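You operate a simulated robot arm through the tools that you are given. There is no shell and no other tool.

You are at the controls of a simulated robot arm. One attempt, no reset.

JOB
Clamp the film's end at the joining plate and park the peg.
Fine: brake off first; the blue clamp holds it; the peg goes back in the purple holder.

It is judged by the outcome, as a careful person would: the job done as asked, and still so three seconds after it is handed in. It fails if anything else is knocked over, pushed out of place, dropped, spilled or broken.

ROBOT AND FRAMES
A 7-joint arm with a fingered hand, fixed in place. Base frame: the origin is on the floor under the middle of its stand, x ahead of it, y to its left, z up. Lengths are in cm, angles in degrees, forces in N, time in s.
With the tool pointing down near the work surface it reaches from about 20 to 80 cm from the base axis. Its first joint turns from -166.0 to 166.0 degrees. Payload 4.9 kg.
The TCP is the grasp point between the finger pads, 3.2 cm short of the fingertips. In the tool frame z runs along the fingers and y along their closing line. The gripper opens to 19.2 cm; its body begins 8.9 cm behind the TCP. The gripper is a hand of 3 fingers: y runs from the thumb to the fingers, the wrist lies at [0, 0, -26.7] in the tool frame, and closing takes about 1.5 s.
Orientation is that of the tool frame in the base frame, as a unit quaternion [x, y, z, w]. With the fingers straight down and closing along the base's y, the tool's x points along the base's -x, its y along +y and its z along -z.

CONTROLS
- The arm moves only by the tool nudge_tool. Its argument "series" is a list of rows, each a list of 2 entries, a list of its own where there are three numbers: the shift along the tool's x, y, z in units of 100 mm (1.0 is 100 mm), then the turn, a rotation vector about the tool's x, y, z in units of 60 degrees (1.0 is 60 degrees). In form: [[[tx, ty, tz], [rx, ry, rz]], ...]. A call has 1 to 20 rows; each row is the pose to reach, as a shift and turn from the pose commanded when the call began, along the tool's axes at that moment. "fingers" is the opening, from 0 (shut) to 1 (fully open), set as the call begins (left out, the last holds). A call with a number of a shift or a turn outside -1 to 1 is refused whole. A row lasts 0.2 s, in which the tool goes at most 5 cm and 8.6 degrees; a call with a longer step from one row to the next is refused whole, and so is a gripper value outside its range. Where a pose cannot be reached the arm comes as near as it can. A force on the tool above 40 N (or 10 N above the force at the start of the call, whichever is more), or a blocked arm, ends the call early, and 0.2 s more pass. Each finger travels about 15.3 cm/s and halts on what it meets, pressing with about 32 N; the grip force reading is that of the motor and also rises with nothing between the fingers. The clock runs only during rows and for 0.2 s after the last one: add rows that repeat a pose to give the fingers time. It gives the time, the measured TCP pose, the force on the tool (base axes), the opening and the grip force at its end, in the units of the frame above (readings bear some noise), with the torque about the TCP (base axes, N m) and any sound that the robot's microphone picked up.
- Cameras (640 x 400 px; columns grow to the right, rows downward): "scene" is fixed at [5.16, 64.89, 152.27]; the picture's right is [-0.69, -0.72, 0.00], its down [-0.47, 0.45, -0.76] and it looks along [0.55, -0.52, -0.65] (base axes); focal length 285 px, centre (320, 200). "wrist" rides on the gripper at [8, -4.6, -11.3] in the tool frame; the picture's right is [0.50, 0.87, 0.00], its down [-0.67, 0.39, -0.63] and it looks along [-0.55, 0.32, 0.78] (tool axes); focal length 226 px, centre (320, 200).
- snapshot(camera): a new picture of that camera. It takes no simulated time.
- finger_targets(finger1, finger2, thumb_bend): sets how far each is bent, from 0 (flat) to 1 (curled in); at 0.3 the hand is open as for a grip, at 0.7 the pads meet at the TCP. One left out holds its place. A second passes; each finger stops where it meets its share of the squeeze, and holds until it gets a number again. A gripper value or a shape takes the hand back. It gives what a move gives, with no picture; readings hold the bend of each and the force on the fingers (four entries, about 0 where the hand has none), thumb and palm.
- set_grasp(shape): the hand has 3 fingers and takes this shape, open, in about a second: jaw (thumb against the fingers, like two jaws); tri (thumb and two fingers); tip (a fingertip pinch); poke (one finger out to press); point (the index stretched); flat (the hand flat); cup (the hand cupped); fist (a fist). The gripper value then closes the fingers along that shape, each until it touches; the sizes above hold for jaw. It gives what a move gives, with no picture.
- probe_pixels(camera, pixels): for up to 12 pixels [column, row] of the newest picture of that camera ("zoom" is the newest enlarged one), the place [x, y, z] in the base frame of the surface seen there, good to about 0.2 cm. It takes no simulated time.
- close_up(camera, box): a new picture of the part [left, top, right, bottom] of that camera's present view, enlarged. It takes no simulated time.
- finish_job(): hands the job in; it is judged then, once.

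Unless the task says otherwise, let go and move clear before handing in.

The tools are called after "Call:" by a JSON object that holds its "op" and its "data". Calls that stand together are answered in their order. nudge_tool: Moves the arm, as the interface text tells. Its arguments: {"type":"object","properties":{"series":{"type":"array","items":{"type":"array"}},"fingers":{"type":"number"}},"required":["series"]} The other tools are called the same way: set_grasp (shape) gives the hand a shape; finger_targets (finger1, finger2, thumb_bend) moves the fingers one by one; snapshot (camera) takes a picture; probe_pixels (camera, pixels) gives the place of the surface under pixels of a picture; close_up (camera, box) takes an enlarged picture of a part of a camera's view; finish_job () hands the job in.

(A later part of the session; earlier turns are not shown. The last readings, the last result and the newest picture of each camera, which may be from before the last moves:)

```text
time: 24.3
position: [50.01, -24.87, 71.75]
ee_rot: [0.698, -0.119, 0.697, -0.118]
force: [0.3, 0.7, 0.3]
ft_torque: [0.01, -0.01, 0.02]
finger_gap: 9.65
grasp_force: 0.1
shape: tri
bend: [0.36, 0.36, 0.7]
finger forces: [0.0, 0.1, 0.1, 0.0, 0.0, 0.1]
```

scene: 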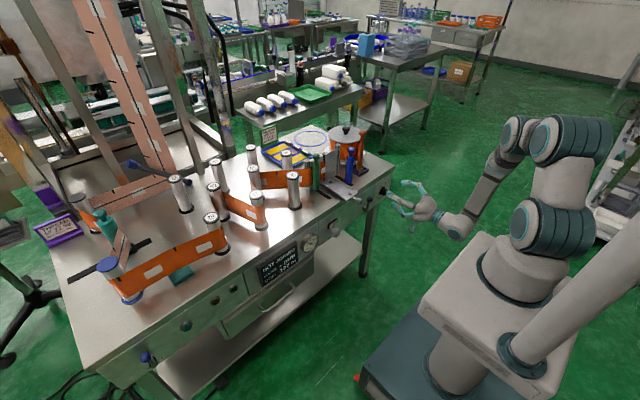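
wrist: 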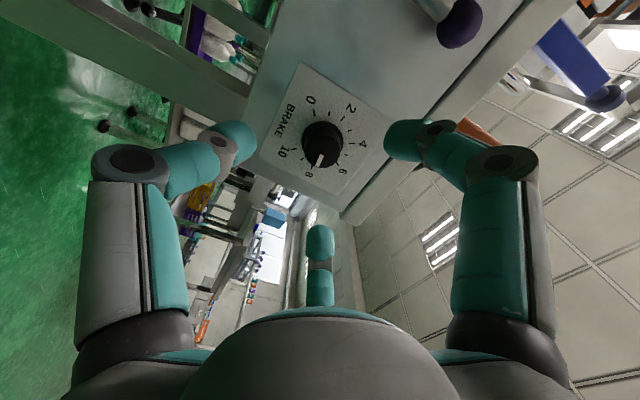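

The wrist reached +109° freely. Now advance so the fingertips surround the knob (TCP x≈54.5), then close.

Call:
{"op": "nudge_tool", "data": {"series": [[[0, 0, 0.15], [0, 0, 0]], [[0, 0, 0.3], [0, 0, 0]], [[0, 0, 0.45], [0, 0, 0]], [[0, 0, 0.45], [0, 0, 0]]]}}

Call:
{"op": "snapshot", "data": {"camera": "wrist"}}

Call:
{"op": "close_up", "data": {"camera": "scene", "box": [340, 150, 440, 212]}}

```text
time: 25.3
position: [54.36, -24.92, 71.78]
ee_rot: [0.697, -0.119, 0.697, -0.119]
force: [0.2, 0.7, 0.2]
ft_torque: [0.01, 0.02, -0.02]
finger_gap: 9.65
grasp_force: 0.1
shape: tri
bend: [0.36, 0.36, 0.7]
finger forces: [0.0, 0.1, 0.0, 0.0, 0.0, 0.0]
```

```text
taken
```

wrist: 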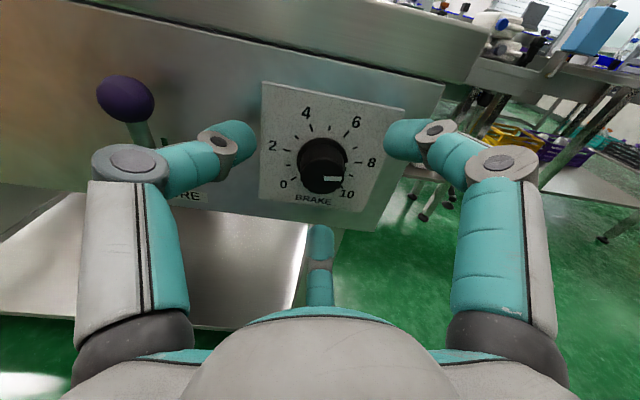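

```text
6.40 times, centred on (390, 181) of scene
```

zoom: 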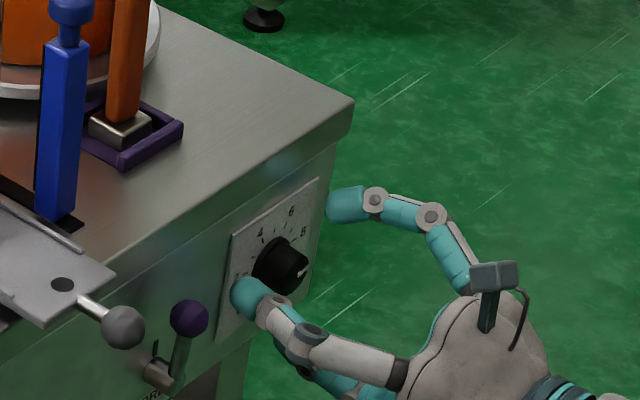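

The knob is centred between the three fingers with clearance to the CORE lever. Close on it.

Call:
{"op": "nudge_tool", "data": {"fingers": 0.0, "series": [[[0, 0, 0], [0, 0, 0]], [[0, 0, 0], [0, 0, 0]], [[0, 0, 0], [0, 0, 0]], [[0, 0, 0], [0, 0, 0]], [[0, 0, 0], [0, 0, 0]], [[0, 0, 0], [0, 0, 0]]]}}

Call:
{"op": "snapshot", "data": {"camera": "wrist"}}

Call:
{"op": "close_up", "data": {"camera": "scene", "box": [340, 150, 440, 212]}}

```text
time: 26.7
position: [54.42, -24.97, 71.79]
ee_rot: [0.698, -0.118, 0.697, -0.118]
force: [11.4, 3.0, -1.0]
ft_torque: [0.0, 0.03, 0.12]
finger_gap: 2.65
grasp_force: 32.5
shape: tri
bend: [0.76, 0.75, 0.7]
finger forces: [27.2, 26.1, 0.1, 0.0, 29.5, 0.0]
```

```text
taken
```

wrist: 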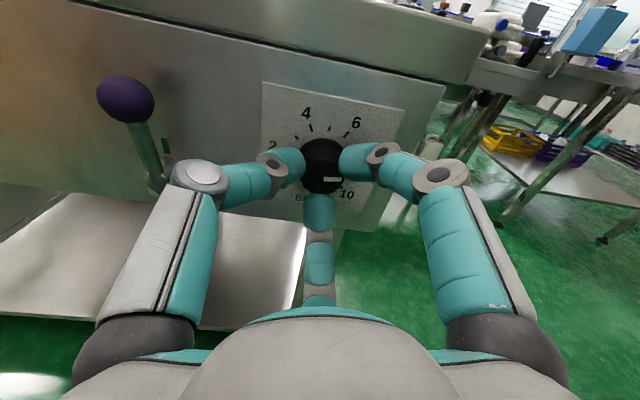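

```text
6.40 times, centred on (390, 181) of scene
```

zoom: 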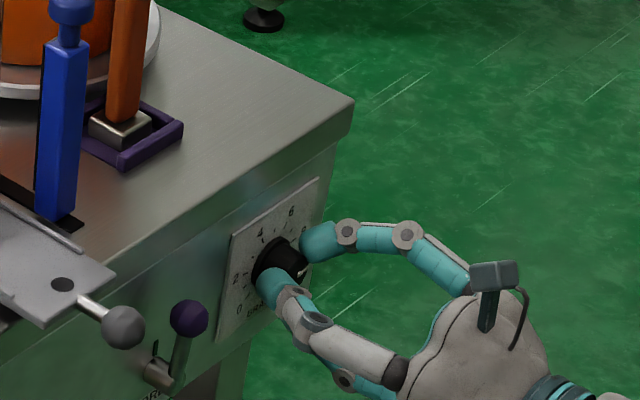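

All three fingers grip the knob (about 27 N each). Turn anticlockwise (−) in steps and check.

Call:
{"op": "nudge_tool", "data": {"series": [[[0, 0, 0], [0, 0, -0.1]], [[0, 0, 0], [0, 0, -0.2]], [[0, 0, 0], [0, 0, -0.3]], [[0, 0, 0], [0, 0, -0.4]], [[0, 0, 0], [0, 0, -0.5]], [[0, 0, 0], [0, 0, -0.5]]]}}

Call:
{"op": "snapshot", "data": {"camera": "wrist"}}

```text
time: 28.1
position: [54.47, -25.01, 71.61]
ee_rot: [0.704, 0.067, 0.704, 0.067]
force: [0.8, -2.3, -0.6]
ft_torque: [0.02, 0.03, -0.05]
finger_gap: 2.66
grasp_force: 32.5
shape: tri
bend: [0.76, 0.75, 0.7]
finger forces: [30.6, 29.0, 0.1, 0.0, 28.9, 0.0]
```

```text
taken
```

wrist: 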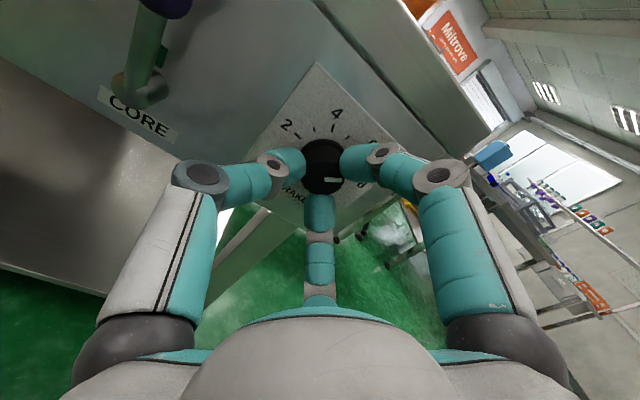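

The knob turns with the hand (pointer fixed in hand view, dial rotated behind it). Continue.

Call:
{"op": "nudge_tool", "data": {"series": [[[0, 0, 0], [0, 0, -0.12]], [[0, 0, 0], [0, 0, -0.24]], [[0, 0, 0], [0, 0, -0.36]], [[0, 0, 0], [0, 0, -0.48]], [[0, 0, 0], [0, 0, -0.6]], [[0, 0, 0], [0, 0, -0.72]], [[0, 0, 0], [0, 0, -0.84]], [[0, 0, 0], [0, 0, -0.96]], [[0, 0, 0], [0, 0, -0.96]]]}}

Call:
{"op": "snapshot", "data": {"camera": "wrist"}}

```text
time: 30.1
position: [54.55, -25.0, 71.64]
ee_rot: [0.584, 0.398, 0.584, 0.398]
force: [-2.3, -15.4, 2.7]
ft_torque: [0.06, -0.11, -0.42]
finger_gap: 2.62
grasp_force: 32.5
shape: tri
bend: [0.76, 0.75, 0.7]
finger forces: [28.4, 35.2, 0.0, 0.1, 26.4, 0.0]
```

```text
taken
```

wrist: 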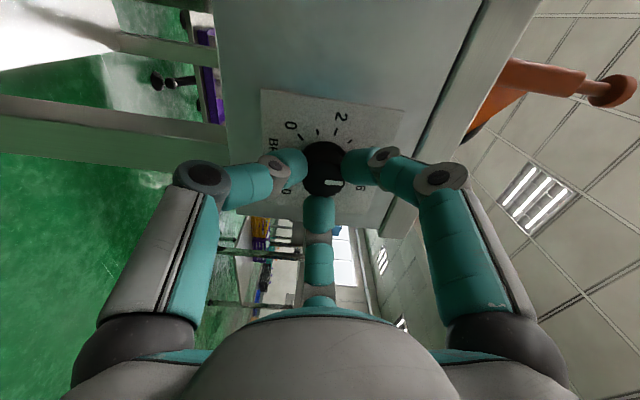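

Turning well (about 88° so far). A small side force of −15 N shows slight misalignment, so I'll ease by 2 mm and continue.

Call:
{"op": "nudge_tool", "data": {"series": [[[-0.01, 0.004, 0], [0, 0, -0.12]], [[-0.019, 0.007, 0], [0, 0, -0.24]], [[-0.019, 0.007, 0], [0, 0, -0.36]], [[-0.019, 0.007, 0], [0, 0, -0.48]], [[-0.019, 0.007, 0], [0, 0, -0.6]], [[-0.019, 0.007, 0], [0, 0, -0.72]], [[-0.019, 0.007, 0], [0, 0, -0.84]], [[-0.019, 0.007, 0], [0, 0, -0.96]], [[-0.019, 0.007, 0], [0, 0, -0.96]]]}}

Call:
{"op": "snapshot", "data": {"camera": "wrist"}}

```text
time: 31.2
position: [54.7, -25.43, 71.96]
ee_rot: [0.464, 0.536, 0.468, 0.528]
force: [-17.8, -0.4, 4.3]
ft_torque: [0.01, -0.11, 0.09]
finger_gap: 2.91
grasp_force: 32.1
shape: tri
bend: [0.77, 0.76, 0.68]
finger forces: [36.8, 32.9, 0.0, 0.0, 31.9, 0.0]
out of reach, approached as far as the arm can: row 5
stopped in row 5: the force on the tool passed its limit at 48 N (the readings are from after the stop); the commanded pose is now the measured one
```

```text
taken
```

wrist: 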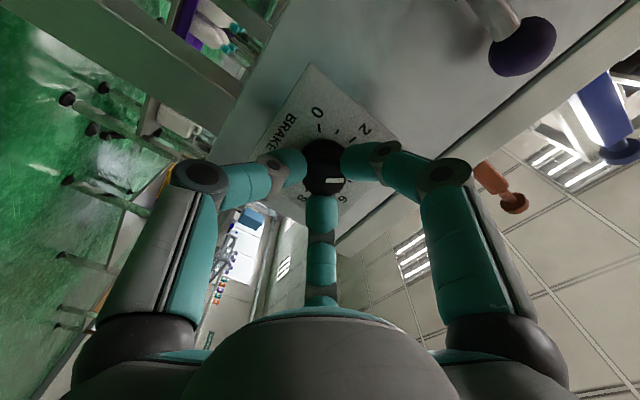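

The wrist hit its roll limit after about 117° of turn. Release, roll back and regrip.

Call:
{"op": "nudge_tool", "data": {"fingers": 0.45, "series": [[[0, 0, 0], [0, 0, 0]], [[0, 0, 0], [0, 0, 0]], [[0, 0, 0], [0, 0, 0]], [[0.04, 0, -0.03], [0, 0, 0]], [[0.04, 0, -0.03], [0, 0, 0]]]}}

Call:
{"op": "snapshot", "data": {"camera": "wrist"}}

```text
time: 32.4
position: [54.5, -25.05, 72.0]
ee_rot: [0.463, 0.537, 0.467, 0.528]
force: [-0.4, -0.2, 0.7]
ft_torque: [0.01, -0.04, 0.01]
finger_gap: 8.6
grasp_force: 0.0
shape: tri
bend: [0.39, 0.39, 0.7]
finger forces: [0.0, 0.1, 0.0, 0.1, 0.0, 0.0]
```

```text
taken
```

wrist: 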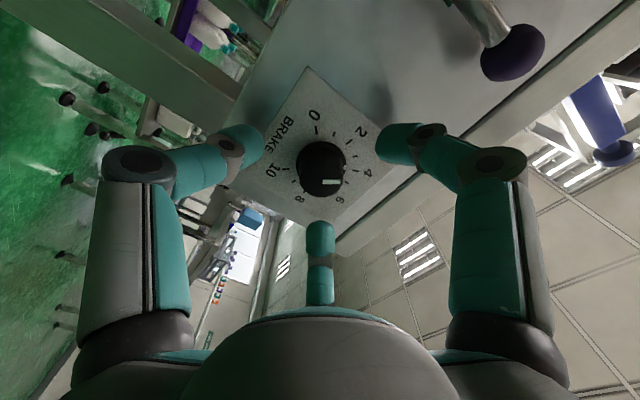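

Call:
{"op": "close_up", "data": {"camera": "wrist", "box": [260, 90, 400, 230]}}

Call:
{"op": "close_up", "data": {"camera": "scene", "box": [360, 165, 420, 203]}}

```text
2.86 times, centred on (330, 160) of wrist
```

zoom: 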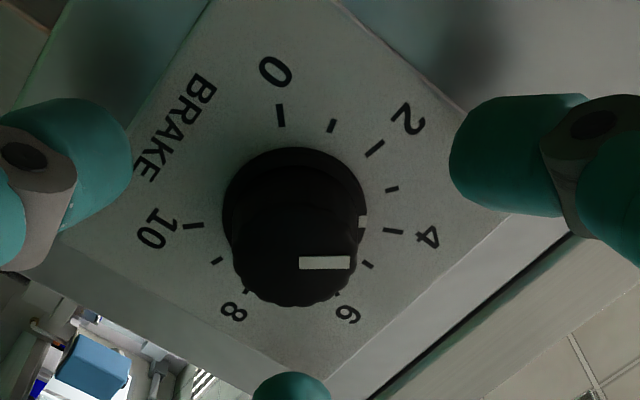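

```text
10.53 times, centred on (390, 184) of scene
```

zoom: 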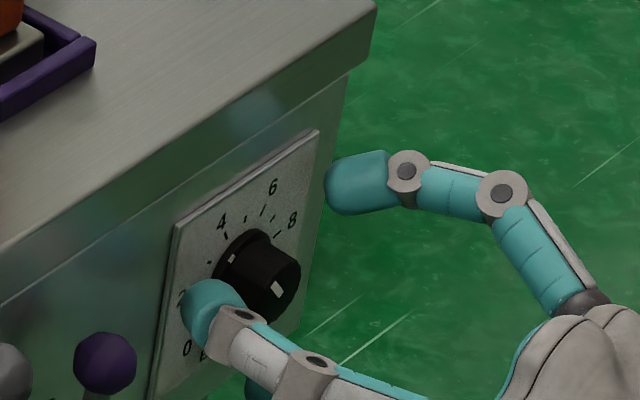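

The pointer (skirt mark at zoom (362,222)) is now at 4; 108° remain. Roll the open hand back by about 130° and regrip.

Call:
{"op": "nudge_tool", "data": {"series": [[[0, 0, 0], [0, 0, 0.14]], [[0, 0, 0], [0, 0, 0.28]], [[0, 0, 0], [0, 0, 0.42]], [[0, 0, 0], [0, 0, 0.56]], [[0, 0, 0], [0, 0, 0.7]], [[0, 0, 0], [0, 0, 0.84]], [[0, 0, 0], [0, 0, 0.98]], [[0, 0, 0], [0, 0, 0.98]]]}}

Call:
{"op": "nudge_tool", "data": {"series": [[[0, 0, 0], [0, 0, 0.14]], [[0, 0, 0], [0, 0, 0.28]], [[0, 0, 0], [0, 0, 0.42]], [[0, 0, 0], [0, 0, 0.56]], [[0, 0, 0], [0, 0, 0.7]], [[0, 0, 0], [0, 0, 0.84]], [[0, 0, 0], [0, 0, 0.98]], [[0, 0, 0], [0, 0, 0.98]]]}}

Call:
{"op": "nudge_tool", "data": {"series": [[[0, 0, 0], [0, 0, 0.1]], [[0, 0, 0], [0, 0, 0.2]], [[0, 0, 0], [0, 0, 0.2]]]}}

Call:
{"op": "snapshot", "data": {"camera": "wrist"}}

```text
time: 34.2
position: [54.41, -25.15, 71.88]
ee_rot: [0.667, 0.239, 0.666, 0.232]
force: [0.2, 0.3, -0.8]
ft_torque: [0.0, 0.0, 0.01]
finger_gap: 8.6
grasp_force: 0.0
shape: tri
bend: [0.39, 0.39, 0.7]
finger forces: [0.0, 0.1, 0.0, 0.0, 0.0, 0.0]
```

```text
time: 36.0
position: [54.47, -25.04, 71.83]
ee_rot: [0.699, -0.119, 0.694, -0.126]
force: [0.0, -0.5, -0.2]
ft_torque: [-0.02, 0.01, -0.02]
finger_gap: 8.61
grasp_force: 0.0
shape: tri
bend: [0.39, 0.39, 0.7]
finger forces: [0.0, 0.0, 0.1, 0.0, 0.1, 0.0]
```

```text
time: 36.8
position: [54.4, -25.17, 71.85]
ee_rot: [0.683, -0.191, 0.677, -0.197]
force: [-0.1, 0.7, -0.9]
ft_torque: [-0.01, 0.02, 0.0]
finger_gap: 8.6
grasp_force: 0.0
shape: tri
bend: [0.39, 0.39, 0.7]
finger forces: [0.1, 0.0, 0.0, 0.1, 0.1, 0.0]
```

```text
taken
```

wrist: 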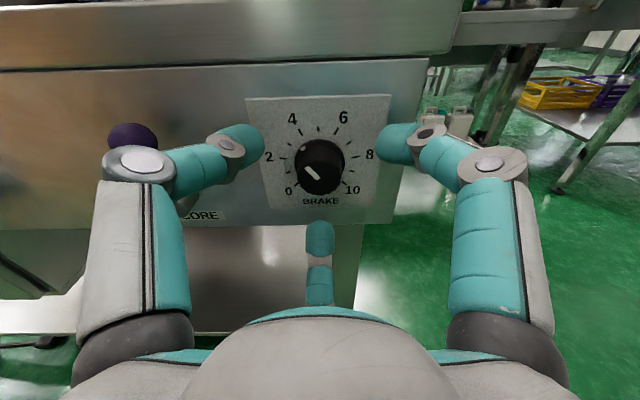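

Call:
{"op": "close_up", "data": {"camera": "wrist", "box": [260, 100, 390, 215]}}

Call:
{"op": "probe_pixels", "data": {"camera": "zoom", "pixels": [[222, 320], [275, 385], [245, 350], [290, 330], [300, 250], [180, 250], [210, 200], [330, 200]]}}

```text
3.48 times, centred on (325, 158) of wrist
```

zoom: 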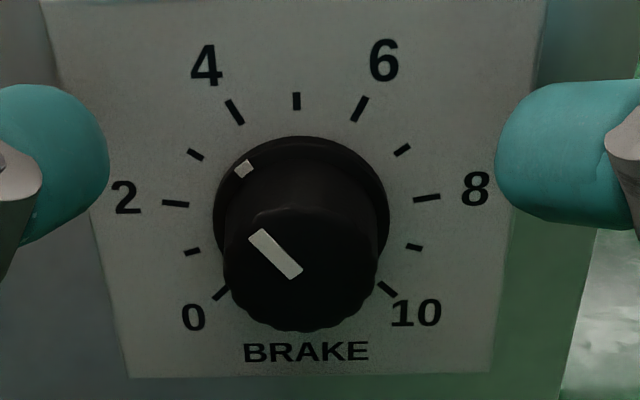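

```text
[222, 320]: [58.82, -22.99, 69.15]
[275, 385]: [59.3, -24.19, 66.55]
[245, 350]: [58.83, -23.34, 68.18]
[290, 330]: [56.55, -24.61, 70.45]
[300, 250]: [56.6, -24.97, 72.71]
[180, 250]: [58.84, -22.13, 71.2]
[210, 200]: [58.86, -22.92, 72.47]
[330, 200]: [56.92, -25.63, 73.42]
```

The pointer is clearly near 3.4 now. Regrip here.

Call:
{"op": "nudge_tool", "data": {"fingers": 0.0, "series": [[[0, 0, 0], [0, 0, 0]], [[0, 0, 0], [0, 0, 0]], [[0, 0, 0], [0, 0, 0]], [[0, 0, 0], [0, 0, 0]], [[0, 0, 0], [0, 0, 0]], [[0, 0, 0], [0, 0, 0]]]}}

Call:
{"op": "nudge_tool", "data": {"series": [[[0, 0, 0], [0, 0, -0.12]], [[0, 0, 0], [0, 0, -0.24]], [[0, 0, 0], [0, 0, -0.36]], [[0, 0, 0], [0, 0, -0.48]], [[0, 0, 0], [0, 0, -0.6]], [[0, 0, 0], [0, 0, -0.72]], [[0, 0, 0], [0, 0, -0.84]], [[0, 0, 0], [0, 0, -0.96]], [[0, 0, 0], [0, 0, -0.96]]]}}

Call:
{"op": "close_up", "data": {"camera": "wrist", "box": [250, 90, 400, 230]}}

```text
time: 38.2
position: [54.6, -25.08, 71.88]
ee_rot: [0.683, -0.19, 0.677, -0.197]
force: [10.0, 2.4, -1.0]
ft_torque: [-0.01, 0.02, 0.04]
finger_gap: 2.82
grasp_force: 32.4
shape: tri
bend: [0.76, 0.75, 0.7]
finger forces: [27.2, 27.8, 0.0, 0.1, 28.5, 0.1]
```

```text
time: 40.2
position: [54.43, -25.07, 71.82]
ee_rot: [0.69, 0.163, 0.688, 0.154]
force: [-3.1, -5.1, 5.0]
ft_torque: [0.01, -0.11, -0.2]
finger_gap: 2.78
grasp_force: 32.0
shape: tri
bend: [0.76, 0.75, 0.7]
finger forces: [33.4, 32.0, 0.0, 0.0, 26.9, 0.0]
```

```text
2.86 times, centred on (325, 160) of wrist
```

zoom: 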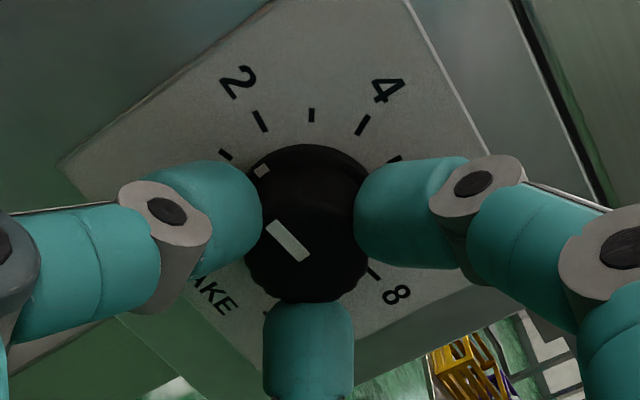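

The pointer is now at about 1.3. Turn about 36° more toward 0.

Call:
{"op": "nudge_tool", "data": {"series": [[[0, 0, 0], [0, 0, -0.12]], [[0, 0, 0], [0, 0, -0.24]], [[0, 0, 0], [0, 0, -0.36]], [[0, 0, 0], [0, 0, -0.48]], [[0, 0, 0], [0, 0, -0.58]], [[0, 0, 0], [0, 0, -0.58]]]}}

Call:
{"op": "close_up", "data": {"camera": "wrist", "box": [250, 90, 400, 230]}}

```text
time: 41.6
position: [54.5, -25.22, 71.88]
ee_rot: [0.61, 0.361, 0.61, 0.354]
force: [-2.3, -5.3, 9.7]
ft_torque: [0.01, -0.23, -0.27]
finger_gap: 2.78
grasp_force: 32.2
shape: tri
bend: [0.76, 0.75, 0.7]
finger forces: [34.2, 34.9, 0.0, 0.0, 25.9, 0.0]
```

```text
2.86 times, centred on (325, 160) of wrist
```

zoom: 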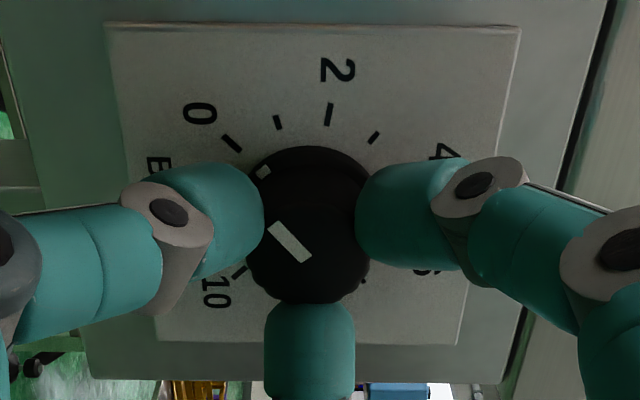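

Call:
{"op": "close_up", "data": {"camera": "wrist", "box": [290, 110, 350, 170]}}

Call:
{"op": "close_up", "data": {"camera": "scene", "box": [360, 165, 420, 203]}}

```text
6.67 times, centred on (320, 140) of wrist
```

zoom: 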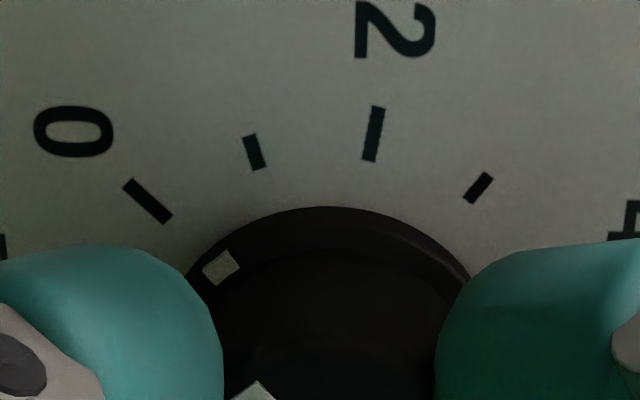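

```text
10.53 times, centred on (390, 184) of scene
```

zoom: 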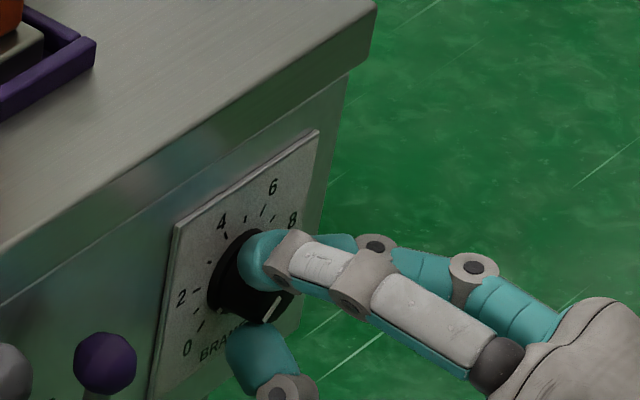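

The pointer is essentially at 0, maybe a few degrees short. I'll turn slightly further, to feel for the end stop.

Call:
{"op": "nudge_tool", "data": {"series": [[[0, 0, 0], [0, 0, -0.06]], [[0, 0, 0], [0, 0, -0.12]], [[0, 0, 0], [0, 0, -0.12]]]}}

Call:
{"op": "close_up", "data": {"camera": "wrist", "box": [290, 110, 350, 170]}}

```text
time: 42.4
position: [54.48, -25.02, 71.99]
ee_rot: [0.586, 0.399, 0.587, 0.39]
force: [-0.1, -4.3, 9.5]
ft_torque: [0.12, -0.26, -0.26]
finger_gap: 2.73
grasp_force: 31.9
shape: tri
bend: [0.76, 0.75, 0.7]
finger forces: [31.6, 36.3, 0.1, 0.0, 25.6, 0.1]
```

```text
6.67 times, centred on (320, 140) of wrist
```

zoom: 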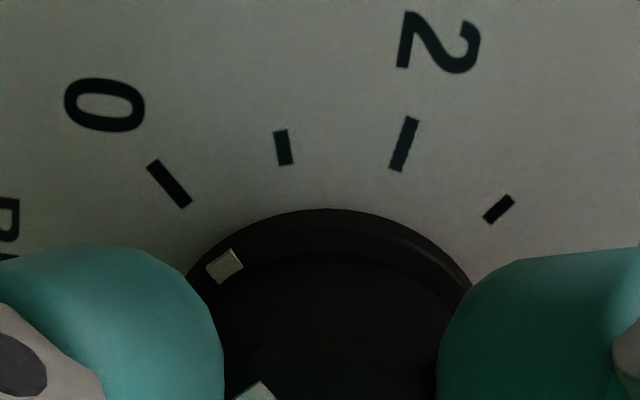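

Torque about x rose to 0.12 N·m with a slight lag of the mark, so the end stop is near. One more small push to confirm.

Call:
{"op": "nudge_tool", "data": {"series": [[[0, 0, 0], [0, 0, -0.05]], [[0, 0, 0], [0, 0, -0.1]], [[0, 0, 0], [0, 0, -0.1]]]}}

Call:
{"op": "close_up", "data": {"camera": "wrist", "box": [290, 110, 350, 170]}}

```text
time: 43.2
position: [54.48, -25.01, 71.92]
ee_rot: [0.564, 0.429, 0.567, 0.42]
force: [10.1, 3.4, 11.7]
ft_torque: [0.31, -0.23, -0.07]
finger_gap: 2.75
grasp_force: 32.0
shape: tri
bend: [0.76, 0.75, 0.7]
finger forces: [27.1, 35.8, 0.0, 0.0, 25.3, 0.1]
```

```text
6.67 times, centred on (320, 140) of wrist
```

zoom: 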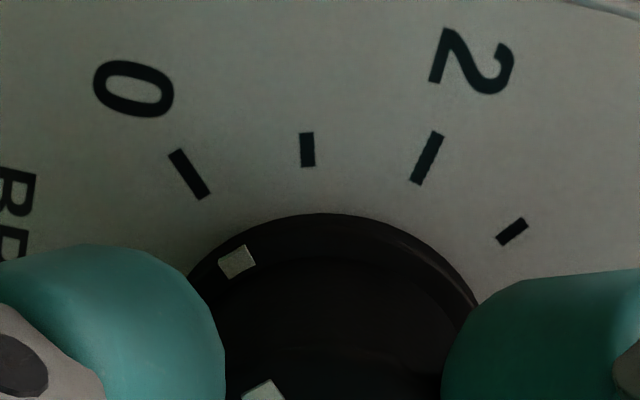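

Torque rose to 0.31 N·m and the mark now moves with the dial instead of the hand, so the knob is at its 0 stop. Release and back off, then check.

Call:
{"op": "nudge_tool", "data": {"fingers": 0.45, "series": [[[0, 0, 0], [0, 0, 0]], [[0, 0, 0], [0, 0, 0]], [[0, 0, 0], [0, 0, 0]], [[0, 0, 0], [0, 0, 0]], [[0, 0, -0.2], [0, 0, 0]], [[0, 0, -0.4], [0, 0, 0]], [[0, 0, -0.4], [0, 0, 0]]]}}

Call:
{"op": "snapshot", "data": {"camera": "wrist"}}

Call:
{"op": "close_up", "data": {"camera": "wrist", "box": [250, 80, 390, 210]}}

```text
time: 44.8
position: [50.31, -25.12, 71.99]
ee_rot: [0.564, 0.429, 0.566, 0.421]
force: [-0.6, -0.2, 0.4]
ft_torque: [0.0, 0.0, -0.01]
finger_gap: 8.59
grasp_force: 0.1
shape: tri
bend: [0.39, 0.39, 0.7]
finger forces: [0.1, 0.0, 0.0, 0.0, 0.0, 0.0]
```

```text
taken
```

wrist: 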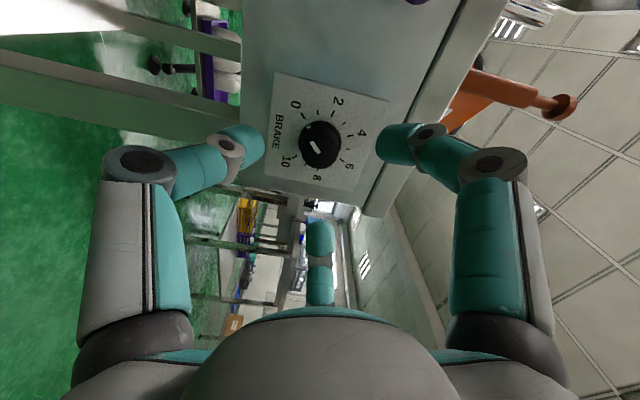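

```text
3.08 times, centred on (320, 145) of wrist
```

zoom: 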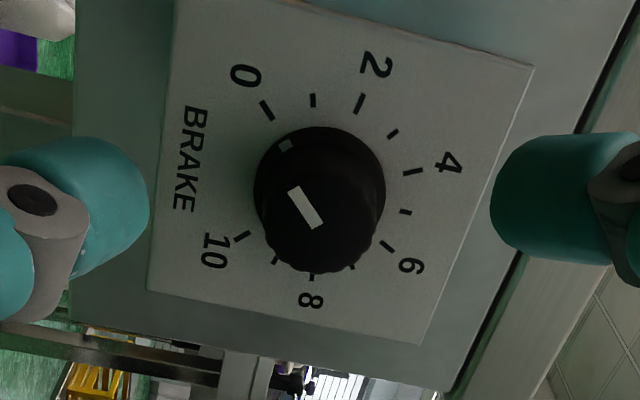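

The pointer is at 0: brake off. Next I'll study the peg foot, holder, and plate gap in the scene camera before planning the carry.

Call:
{"op": "close_up", "data": {"camera": "scene", "box": [325, 155, 375, 186]}}

Call:
{"op": "probe_pixels", "data": {"camera": "zoom", "pixels": [[385, 205], [385, 235], [430, 225], [340, 205], [480, 215], [400, 280], [330, 190], [430, 190], [400, 180], [250, 330], [100, 350], [30, 330]]}}

Call:
{"op": "close_up", "data": {"camera": "scene", "box": [300, 140, 370, 184]}}

```text
12.80 times, centred on (350, 170) of scene
```

zoom: 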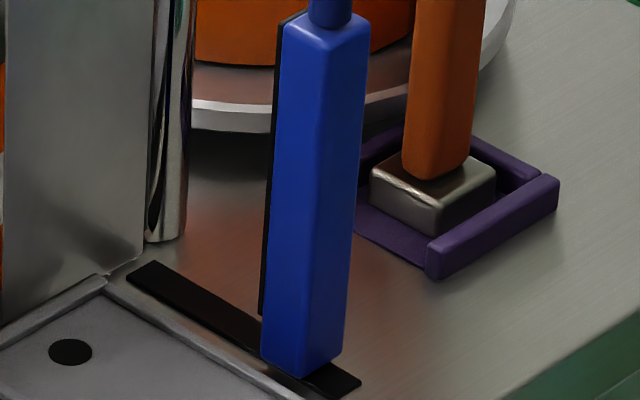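

```text
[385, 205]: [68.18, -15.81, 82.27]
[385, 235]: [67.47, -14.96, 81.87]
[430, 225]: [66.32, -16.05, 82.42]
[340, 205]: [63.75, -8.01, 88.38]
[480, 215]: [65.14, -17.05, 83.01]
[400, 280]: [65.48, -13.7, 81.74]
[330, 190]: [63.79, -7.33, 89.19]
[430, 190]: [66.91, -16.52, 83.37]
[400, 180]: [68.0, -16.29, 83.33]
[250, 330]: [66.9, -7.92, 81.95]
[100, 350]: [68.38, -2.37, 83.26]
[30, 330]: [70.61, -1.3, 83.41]
```

```text
9.09 times, centred on (335, 162) of scene
```

zoom: 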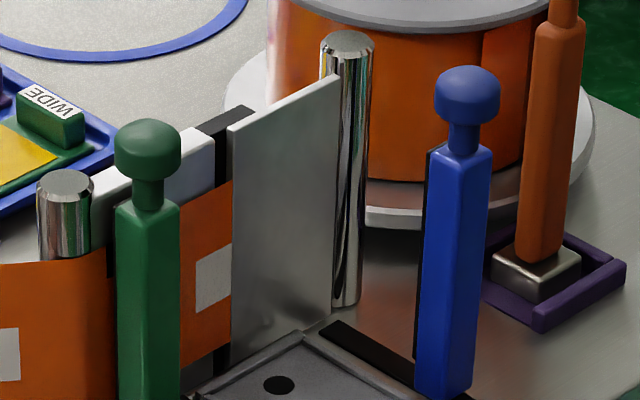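

Call:
{"op": "close_up", "data": {"camera": "scene", "box": [348, 160, 374, 178]}}

Call:
{"op": "probe_pixels", "data": {"camera": "zoom", "pixels": [[150, 200], [200, 120], [260, 80], [450, 90], [500, 150], [560, 190], [400, 330], [300, 300], [220, 230], [350, 260], [450, 240], [330, 170]]}}

Call:
{"op": "probe_pixels", "data": {"camera": "zoom", "pixels": [[240, 180], [330, 260], [470, 170], [320, 130], [390, 150], [250, 250], [250, 290], [180, 220], [420, 60], [300, 60], [380, 190], [300, 225]]}}

```text
16.00 times, centred on (361, 169) of scene
```

zoom: 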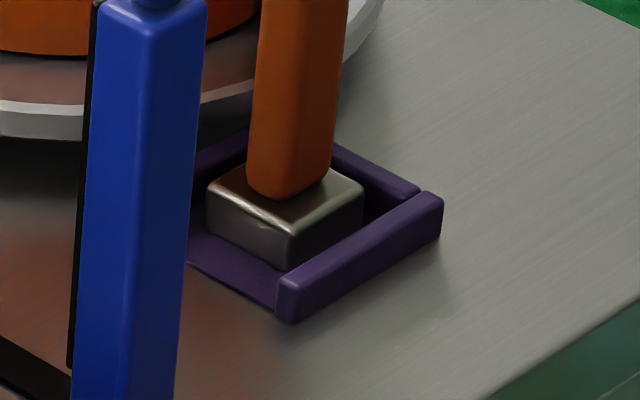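

```text
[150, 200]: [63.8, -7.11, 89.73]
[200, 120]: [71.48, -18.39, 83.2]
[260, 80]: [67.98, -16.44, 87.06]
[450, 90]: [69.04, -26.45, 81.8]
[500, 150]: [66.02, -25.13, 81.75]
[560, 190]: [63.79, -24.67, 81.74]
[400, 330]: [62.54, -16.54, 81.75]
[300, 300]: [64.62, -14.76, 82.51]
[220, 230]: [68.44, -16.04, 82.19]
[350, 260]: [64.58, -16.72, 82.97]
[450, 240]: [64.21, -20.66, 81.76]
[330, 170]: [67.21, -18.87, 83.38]
```

```text
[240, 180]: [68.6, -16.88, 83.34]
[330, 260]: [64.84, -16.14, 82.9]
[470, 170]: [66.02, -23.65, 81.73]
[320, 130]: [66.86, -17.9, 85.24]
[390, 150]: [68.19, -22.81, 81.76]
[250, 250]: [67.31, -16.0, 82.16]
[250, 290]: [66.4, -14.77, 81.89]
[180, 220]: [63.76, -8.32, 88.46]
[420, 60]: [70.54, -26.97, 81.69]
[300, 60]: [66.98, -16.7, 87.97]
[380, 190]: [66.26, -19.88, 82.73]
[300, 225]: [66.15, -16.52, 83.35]
```

The holder's U is open on its +y side (floor z≈82.1, walls at x≈64.5, y≈−20, x≈70.5), so the peg can leave toward +y. I'll now bring the hand back up along the same path: yaw to +y first.

Call:
{"op": "nudge_tool", "data": {"series": [[[0.086, 0.114, -0.072], [0.034, 0.12, 0]], [[0.172, 0.228, -0.143], [0.068, 0.24, 0]], [[0.258, 0.342, -0.215], [0.102, 0.361, 0]], [[0.344, 0.457, -0.287], [0.136, 0.481, 0]], [[0.43, 0.571, -0.358], [0.17, 0.601, 0]], [[0.516, 0.685, -0.43], [0.204, 0.7215, 0]], [[0.516, 0.685, -0.43], [0.204, 0.7215, 0]]]}}

Call:
{"op": "snapshot", "data": {"camera": "wrist"}}

```text
time: 46.4
position: [46.05, -22.31, 79.94]
ee_rot: [0.357, 0.61, 0.687, 0.171]
force: [-0.6, -0.1, 0.0]
ft_torque: [0.01, 0.03, 0.0]
finger_gap: 8.64
grasp_force: 0.0
shape: tri
bend: [0.39, 0.39, 0.7]
finger forces: [0.1, 0.1, 0.0, 0.0, 0.0, 0.1]
```

```text
taken
```

wrist: 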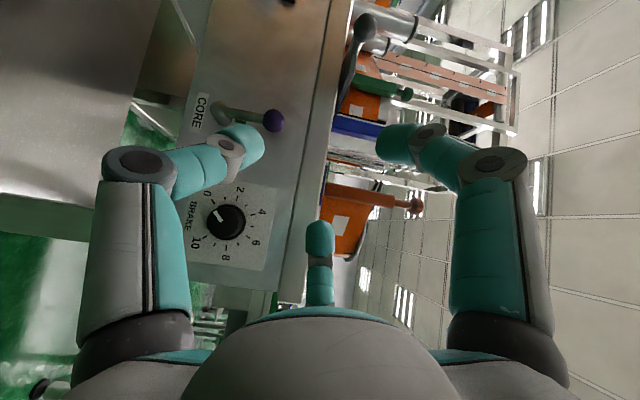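

Knob still at 0 (wrist (225,222)). Continue yawing to +y.

Call:
{"op": "nudge_tool", "data": {"series": [[[0.123, 0.068, 0.053], [0.035, 0.12, 0]], [[0.245, 0.136, 0.106], [0.07, 0.24, 0]], [[0.368, 0.205, 0.16], [0.106, 0.36, 0]], [[0.49, 0.273, 0.213], [0.141, 0.48, 0]], [[0.613, 0.341, 0.266], [0.176, 0.6, 0]], [[0.736, 0.409, 0.319], [0.2115, 0.72, 0]], [[0.736, 0.409, 0.319], [0.2115, 0.72, 0]]]}}

Call:
{"op": "snapshot", "data": {"camera": "wrist"}}

Call:
{"op": "snapshot", "data": {"camera": "scene"}}

```text
time: 48.0
position: [44.12, -15.67, 85.82]
ee_rot: [0.096, 0.699, 0.701, -0.105]
force: [-1.0, -0.1, -1.2]
ft_torque: [0.09, -0.01, -0.03]
finger_gap: 8.64
grasp_force: 0.0
shape: tri
bend: [0.39, 0.39, 0.7]
finger forces: [0.1, 0.1, 0.0, 0.0, 0.1, 0.0]
out of reach, approached as far as the arm can: row 6
```

```text
taken
```

wrist: 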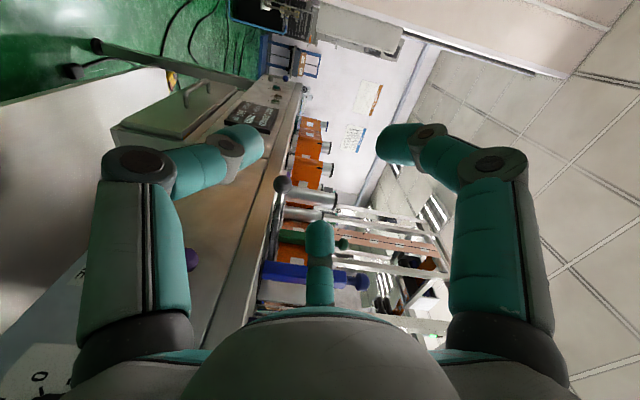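

```text
taken
```

scene: 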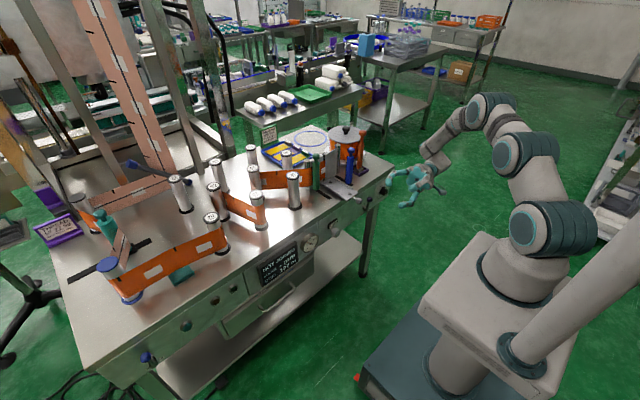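

Now tilt back downward by 45° while rising.

Call:
{"op": "nudge_tool", "data": {"series": [[[0.038, 0.128, -0.066], [0.12, -0.035, 0]], [[0.077, 0.256, -0.132], [0.24, -0.07, 0]], [[0.115, 0.384, -0.2], [0.36, -0.105, 0]], [[0.153, 0.512, -0.265], [0.48, -0.14, 0]], [[0.192, 0.64, -0.33], [0.6, -0.176, 0]], [[0.23, 0.768, -0.397], [0.72, -0.211, 0]], [[0.23, 0.768, -0.397], [0.72, -0.211, 0]]]}}

Call:
{"op": "snapshot", "data": {"camera": "scene"}}

```text
time: 49.6
position: [44.19, -19.67, 94.13]
ee_rot: [0.126, 0.915, 0.379, -0.056]
force: [-0.8, -0.5, 1.2]
ft_torque: [0.04, -0.01, 0.04]
finger_gap: 8.63
grasp_force: 0.1
shape: tri
bend: [0.39, 0.39, 0.7]
finger forces: [0.1, 0.0, 0.0, 0.0, 0.0, 0.0]
```

```text
taken
```

scene: 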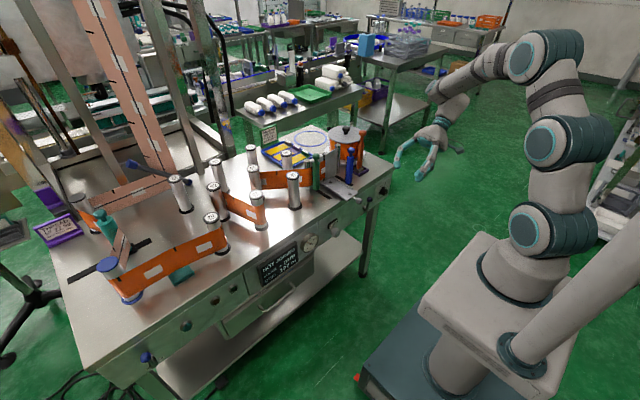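

Continue to tool-down, with a 30° roll so that one finger will point toward +x (clear of the blue clamp when I carry the peg).

Call:
{"op": "nudge_tool", "data": {"series": [[[0.002, 0.112, -0.163], [0.115, -0.05, 0.038]], [[0.004, 0.224, -0.325], [0.23, -0.1, 0.075]], [[0.006, 0.336, -0.488], [0.345, -0.15, 0.113]], [[0.007, 0.449, -0.65], [0.461, -0.199, 0.151]], [[0.009, 0.561, -0.813], [0.576, -0.249, 0.188]], [[0.011, 0.673, -0.976], [0.691, -0.299, 0.226]], [[0.011, 0.673, -0.976], [0.691, -0.299, 0.226]]]}}

Call:
{"op": "snapshot", "data": {"camera": "wrist"}}

Call:
{"op": "snapshot", "data": {"camera": "scene"}}

```text
time: 51.2
position: [45.81, -21.93, 105.49]
ee_rot: [0.259, 0.966, 0.0, 0.001]
force: [-0.4, -0.8, -0.3]
ft_torque: [0.01, 0.01, 0.04]
finger_gap: 8.6
grasp_force: 0.1
shape: tri
bend: [0.39, 0.39, 0.7]
finger forces: [0.0, 0.0, 0.0, 0.0, 0.1, 0.1]
```

```text
taken
```

wrist: 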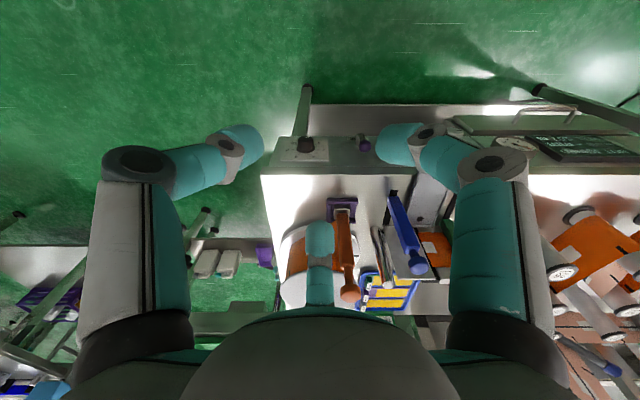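

```text
taken
```

scene: 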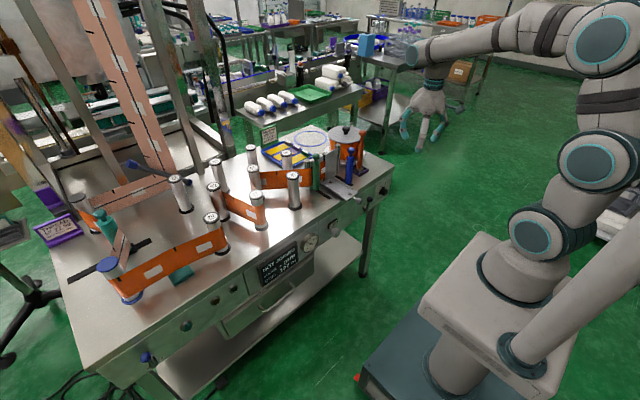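

Now tool-down with roll 30°, as planned. Enlarge the region with peg, clamps and plate.

Call:
{"op": "close_up", "data": {"camera": "wrist", "box": [270, 170, 450, 310]}}

Call:
{"op": "close_up", "data": {"camera": "wrist", "box": [370, 160, 470, 260]}}

```text
2.86 times, centred on (360, 240) of wrist
```

zoom: 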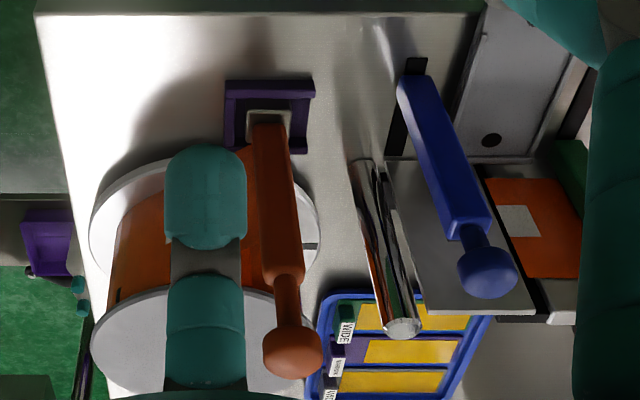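

```text
4.00 times, centred on (420, 210) of wrist
```

zoom: 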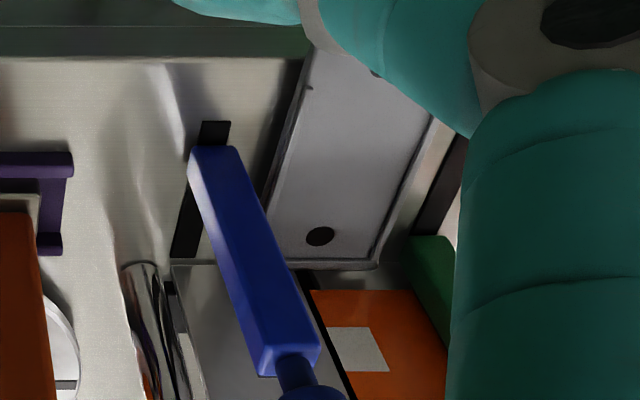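

I'll probe the heights of the tail film, the plate, and the peg's film to see how they compare.

Call:
{"op": "close_up", "data": {"camera": "scene", "box": [315, 150, 345, 178]}}

Call:
{"op": "probe_pixels", "data": {"camera": "zoom", "pixels": [[60, 80], [150, 40], [170, 60], [150, 350], [130, 390], [200, 20], [300, 10], [200, 330], [170, 375], [330, 300], [300, 330], [400, 330]]}}

Call:
{"op": "close_up", "data": {"camera": "wrist", "box": [270, 170, 450, 310]}}

Call:
{"op": "probe_pixels", "data": {"camera": "zoom", "pixels": [[530, 275], [570, 275], [500, 185], [480, 160], [535, 310], [390, 165], [120, 210], [110, 280], [245, 160], [290, 350], [270, 280], [265, 130]]}}

```text
14.29 times, centred on (330, 164) of scene
```

zoom: 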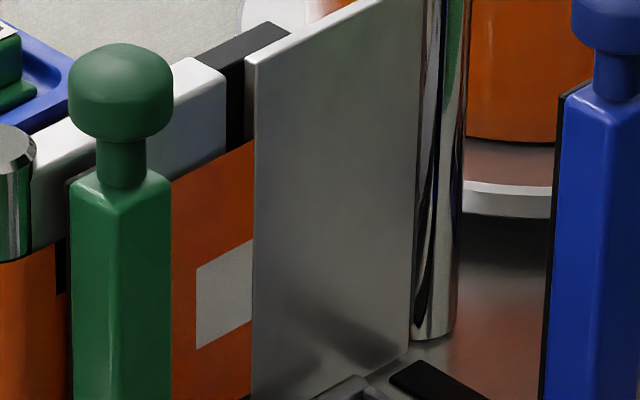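

```text
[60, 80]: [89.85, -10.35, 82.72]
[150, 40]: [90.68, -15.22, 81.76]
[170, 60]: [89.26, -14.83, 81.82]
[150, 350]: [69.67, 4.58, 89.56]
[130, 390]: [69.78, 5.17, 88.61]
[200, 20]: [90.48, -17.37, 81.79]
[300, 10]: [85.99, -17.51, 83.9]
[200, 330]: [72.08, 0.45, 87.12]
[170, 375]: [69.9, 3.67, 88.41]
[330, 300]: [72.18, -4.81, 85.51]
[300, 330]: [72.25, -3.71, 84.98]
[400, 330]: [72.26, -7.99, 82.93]
```

```text
2.86 times, centred on (360, 240) of wrist
```

zoom: 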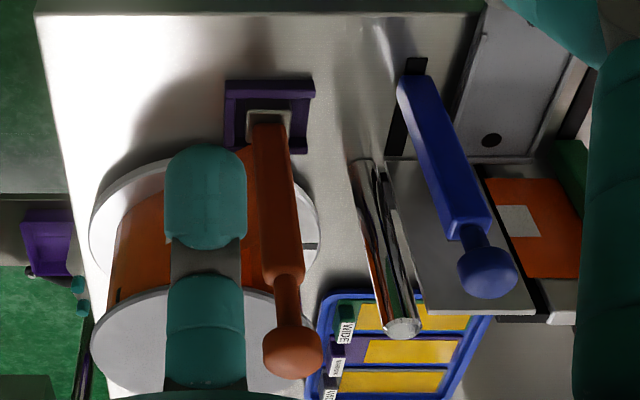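

```text
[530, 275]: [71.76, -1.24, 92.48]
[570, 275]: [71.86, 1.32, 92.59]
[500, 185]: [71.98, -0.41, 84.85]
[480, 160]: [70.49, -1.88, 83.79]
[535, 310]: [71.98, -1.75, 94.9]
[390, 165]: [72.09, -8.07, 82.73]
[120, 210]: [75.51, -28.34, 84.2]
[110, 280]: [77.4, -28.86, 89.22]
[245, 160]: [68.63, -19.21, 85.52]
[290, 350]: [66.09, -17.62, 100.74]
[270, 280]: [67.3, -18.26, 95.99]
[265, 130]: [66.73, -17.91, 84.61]
```

Call:
{"op": "close_up", "data": {"camera": "wrist", "box": [325, 190, 375, 240]}}

Call:
{"op": "probe_pixels", "data": {"camera": "zoom", "pixels": [[110, 170], [110, 200], [130, 230], [130, 300], [180, 130], [260, 130], [230, 170], [230, 300], [170, 250], [270, 250], [200, 110], [60, 150]]}}

Call:
{"op": "close_up", "data": {"camera": "wrist", "box": [325, 230, 375, 310]}}

Call:
{"op": "probe_pixels", "data": {"camera": "zoom", "pixels": [[130, 50], [130, 110], [120, 150], [180, 150], [240, 150], [190, 270], [160, 320], [220, 310], [280, 340], [180, 200], [140, 200], [260, 260]]}}

```text
8.00 times, centred on (350, 215) of wrist
```

zoom: 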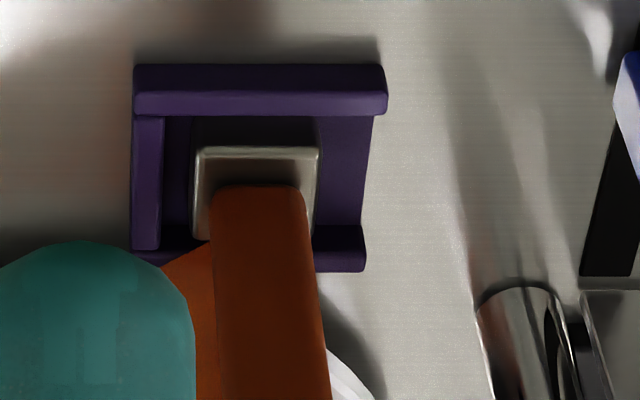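

```text
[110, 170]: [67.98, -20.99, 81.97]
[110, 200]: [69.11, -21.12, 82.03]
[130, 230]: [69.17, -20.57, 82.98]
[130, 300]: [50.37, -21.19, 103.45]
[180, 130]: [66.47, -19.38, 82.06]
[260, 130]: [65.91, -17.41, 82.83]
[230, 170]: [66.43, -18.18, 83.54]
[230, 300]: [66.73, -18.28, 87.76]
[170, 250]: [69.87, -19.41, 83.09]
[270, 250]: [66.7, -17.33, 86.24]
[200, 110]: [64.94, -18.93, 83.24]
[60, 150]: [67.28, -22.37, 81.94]
```

```text
5.00 times, centred on (350, 270) of wrist
```

zoom: 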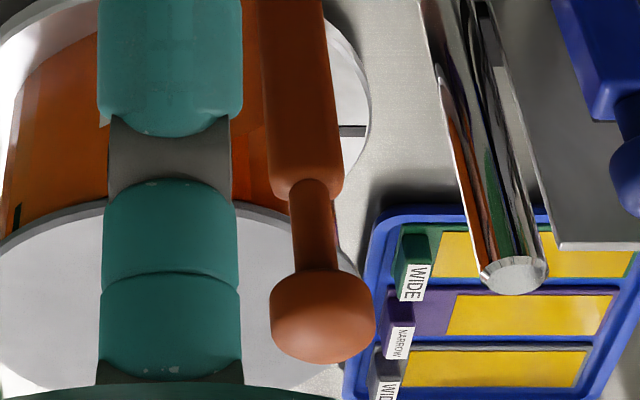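

```text
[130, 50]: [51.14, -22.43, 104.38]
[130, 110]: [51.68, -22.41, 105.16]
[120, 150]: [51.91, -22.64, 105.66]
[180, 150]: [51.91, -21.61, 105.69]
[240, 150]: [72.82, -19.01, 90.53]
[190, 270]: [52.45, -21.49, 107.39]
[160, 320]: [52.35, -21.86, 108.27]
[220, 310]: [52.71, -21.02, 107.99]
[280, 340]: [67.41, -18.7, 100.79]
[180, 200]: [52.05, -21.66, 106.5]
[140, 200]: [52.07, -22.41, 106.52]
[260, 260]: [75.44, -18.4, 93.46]
```

The peg axis is about (67.6, −17.45), its ball at z≈101. I'll move above it with fingers partly open.

Call:
{"op": "nudge_tool", "data": {"series": [[[-0.19, 0.17, -0.125], [0, 0, 0]], [[-0.38, 0.34, -0.25], [0, 0, 0]], [[-0.57, 0.5, -0.375], [0, 0, 0]], [[-0.766, 0.673, -0.5], [0, 0, 0]], [[-0.766, 0.673, -0.5], [0, 0, 0]]]}}

Call:
{"op": "snapshot", "data": {"camera": "wrist"}}

```text
time: 52.4
position: [56.05, -19.77, 110.55]
ee_rot: [0.259, 0.966, -0.002, 0.0]
force: [-0.4, 1.3, -0.5]
ft_torque: [0.01, 0.0, 0.02]
finger_gap: 8.63
grasp_force: 0.0
shape: tri
bend: [0.39, 0.39, 0.7]
finger forces: [0.0, 0.0, 0.0, 0.1, 0.0, 0.0]
```

```text
taken
```

wrist: 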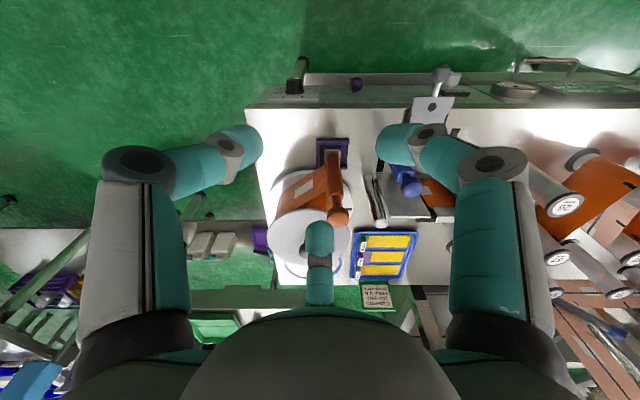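

Call:
{"op": "close_up", "data": {"camera": "wrist", "box": [265, 125, 375, 235]}}

Call:
{"op": "probe_pixels", "data": {"camera": "zoom", "pixels": [[436, 530], [436, 230], [300, 165], [320, 170], [285, 245], [330, 190], [290, 280], [240, 240], [200, 250], [350, 120], [437, 140], [330, 280]]}}

```text
3.64 times, centred on (320, 180) of wrist
```

zoom: 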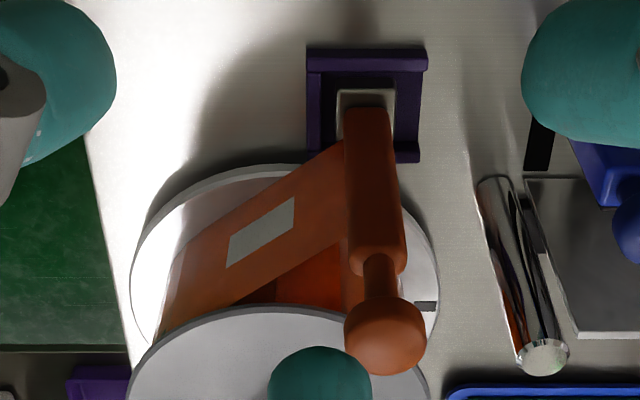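

```text
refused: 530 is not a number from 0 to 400
```

Call:
{"op": "probe_pixels", "data": {"camera": "zoom", "pixels": [[340, 150], [325, 160], [338, 232], [325, 240], [200, 220], [195, 300], [375, 115], [375, 245], [385, 340], [350, 90], [390, 90], [400, 320]]}}

```text
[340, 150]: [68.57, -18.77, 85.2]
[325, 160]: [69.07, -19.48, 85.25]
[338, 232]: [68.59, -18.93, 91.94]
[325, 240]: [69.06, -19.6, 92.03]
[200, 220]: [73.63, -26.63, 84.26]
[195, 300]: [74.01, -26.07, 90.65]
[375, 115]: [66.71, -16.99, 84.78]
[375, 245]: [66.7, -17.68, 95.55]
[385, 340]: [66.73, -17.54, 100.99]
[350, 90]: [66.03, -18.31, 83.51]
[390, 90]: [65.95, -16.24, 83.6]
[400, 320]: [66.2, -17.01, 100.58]
```

The film on the peg spans z≈85–92.4, the same height as the tail at the plate. I'll move directly over the peg.

Call:
{"op": "nudge_tool", "data": {"series": [[[-0.22, 0.19, 0.01], [0, 0, 0]], [[-0.44, 0.39, 0.02], [0, 0, 0]], [[-0.66, 0.58, 0.03], [0, 0, 0]], [[-0.877, 0.772, 0.05], [0, 0, 0]], [[-0.877, 0.772, 0.05], [0, 0, 0]]]}}

Call:
{"op": "snapshot", "data": {"camera": "wrist"}}

Call:
{"op": "snapshot", "data": {"camera": "scene"}}

```text
time: 53.6
position: [67.35, -17.61, 109.85]
ee_rot: [0.259, 0.966, 0.0, 0.0]
force: [-0.2, 0.9, -0.3]
ft_torque: [-0.01, 0.0, -0.01]
finger_gap: 8.62
grasp_force: 0.0
shape: tri
bend: [0.39, 0.39, 0.7]
finger forces: [0.0, 0.0, 0.0, 0.0, 0.1, 0.0]
```

```text
taken
```

wrist: 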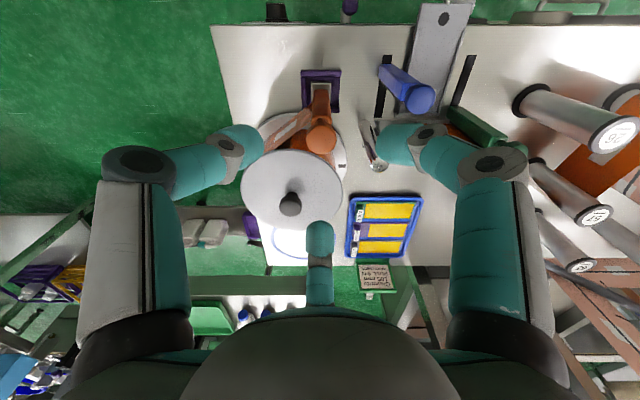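

```text
taken
```

scene: 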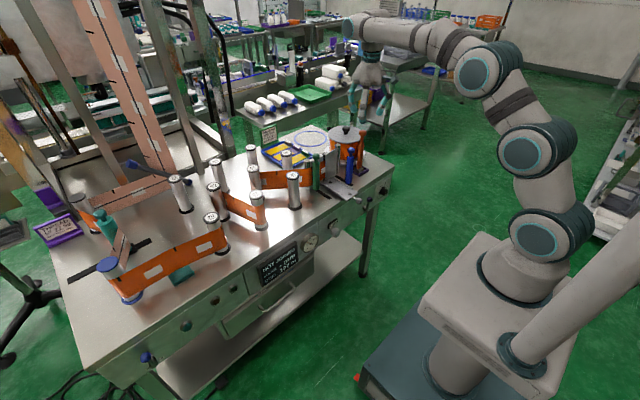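

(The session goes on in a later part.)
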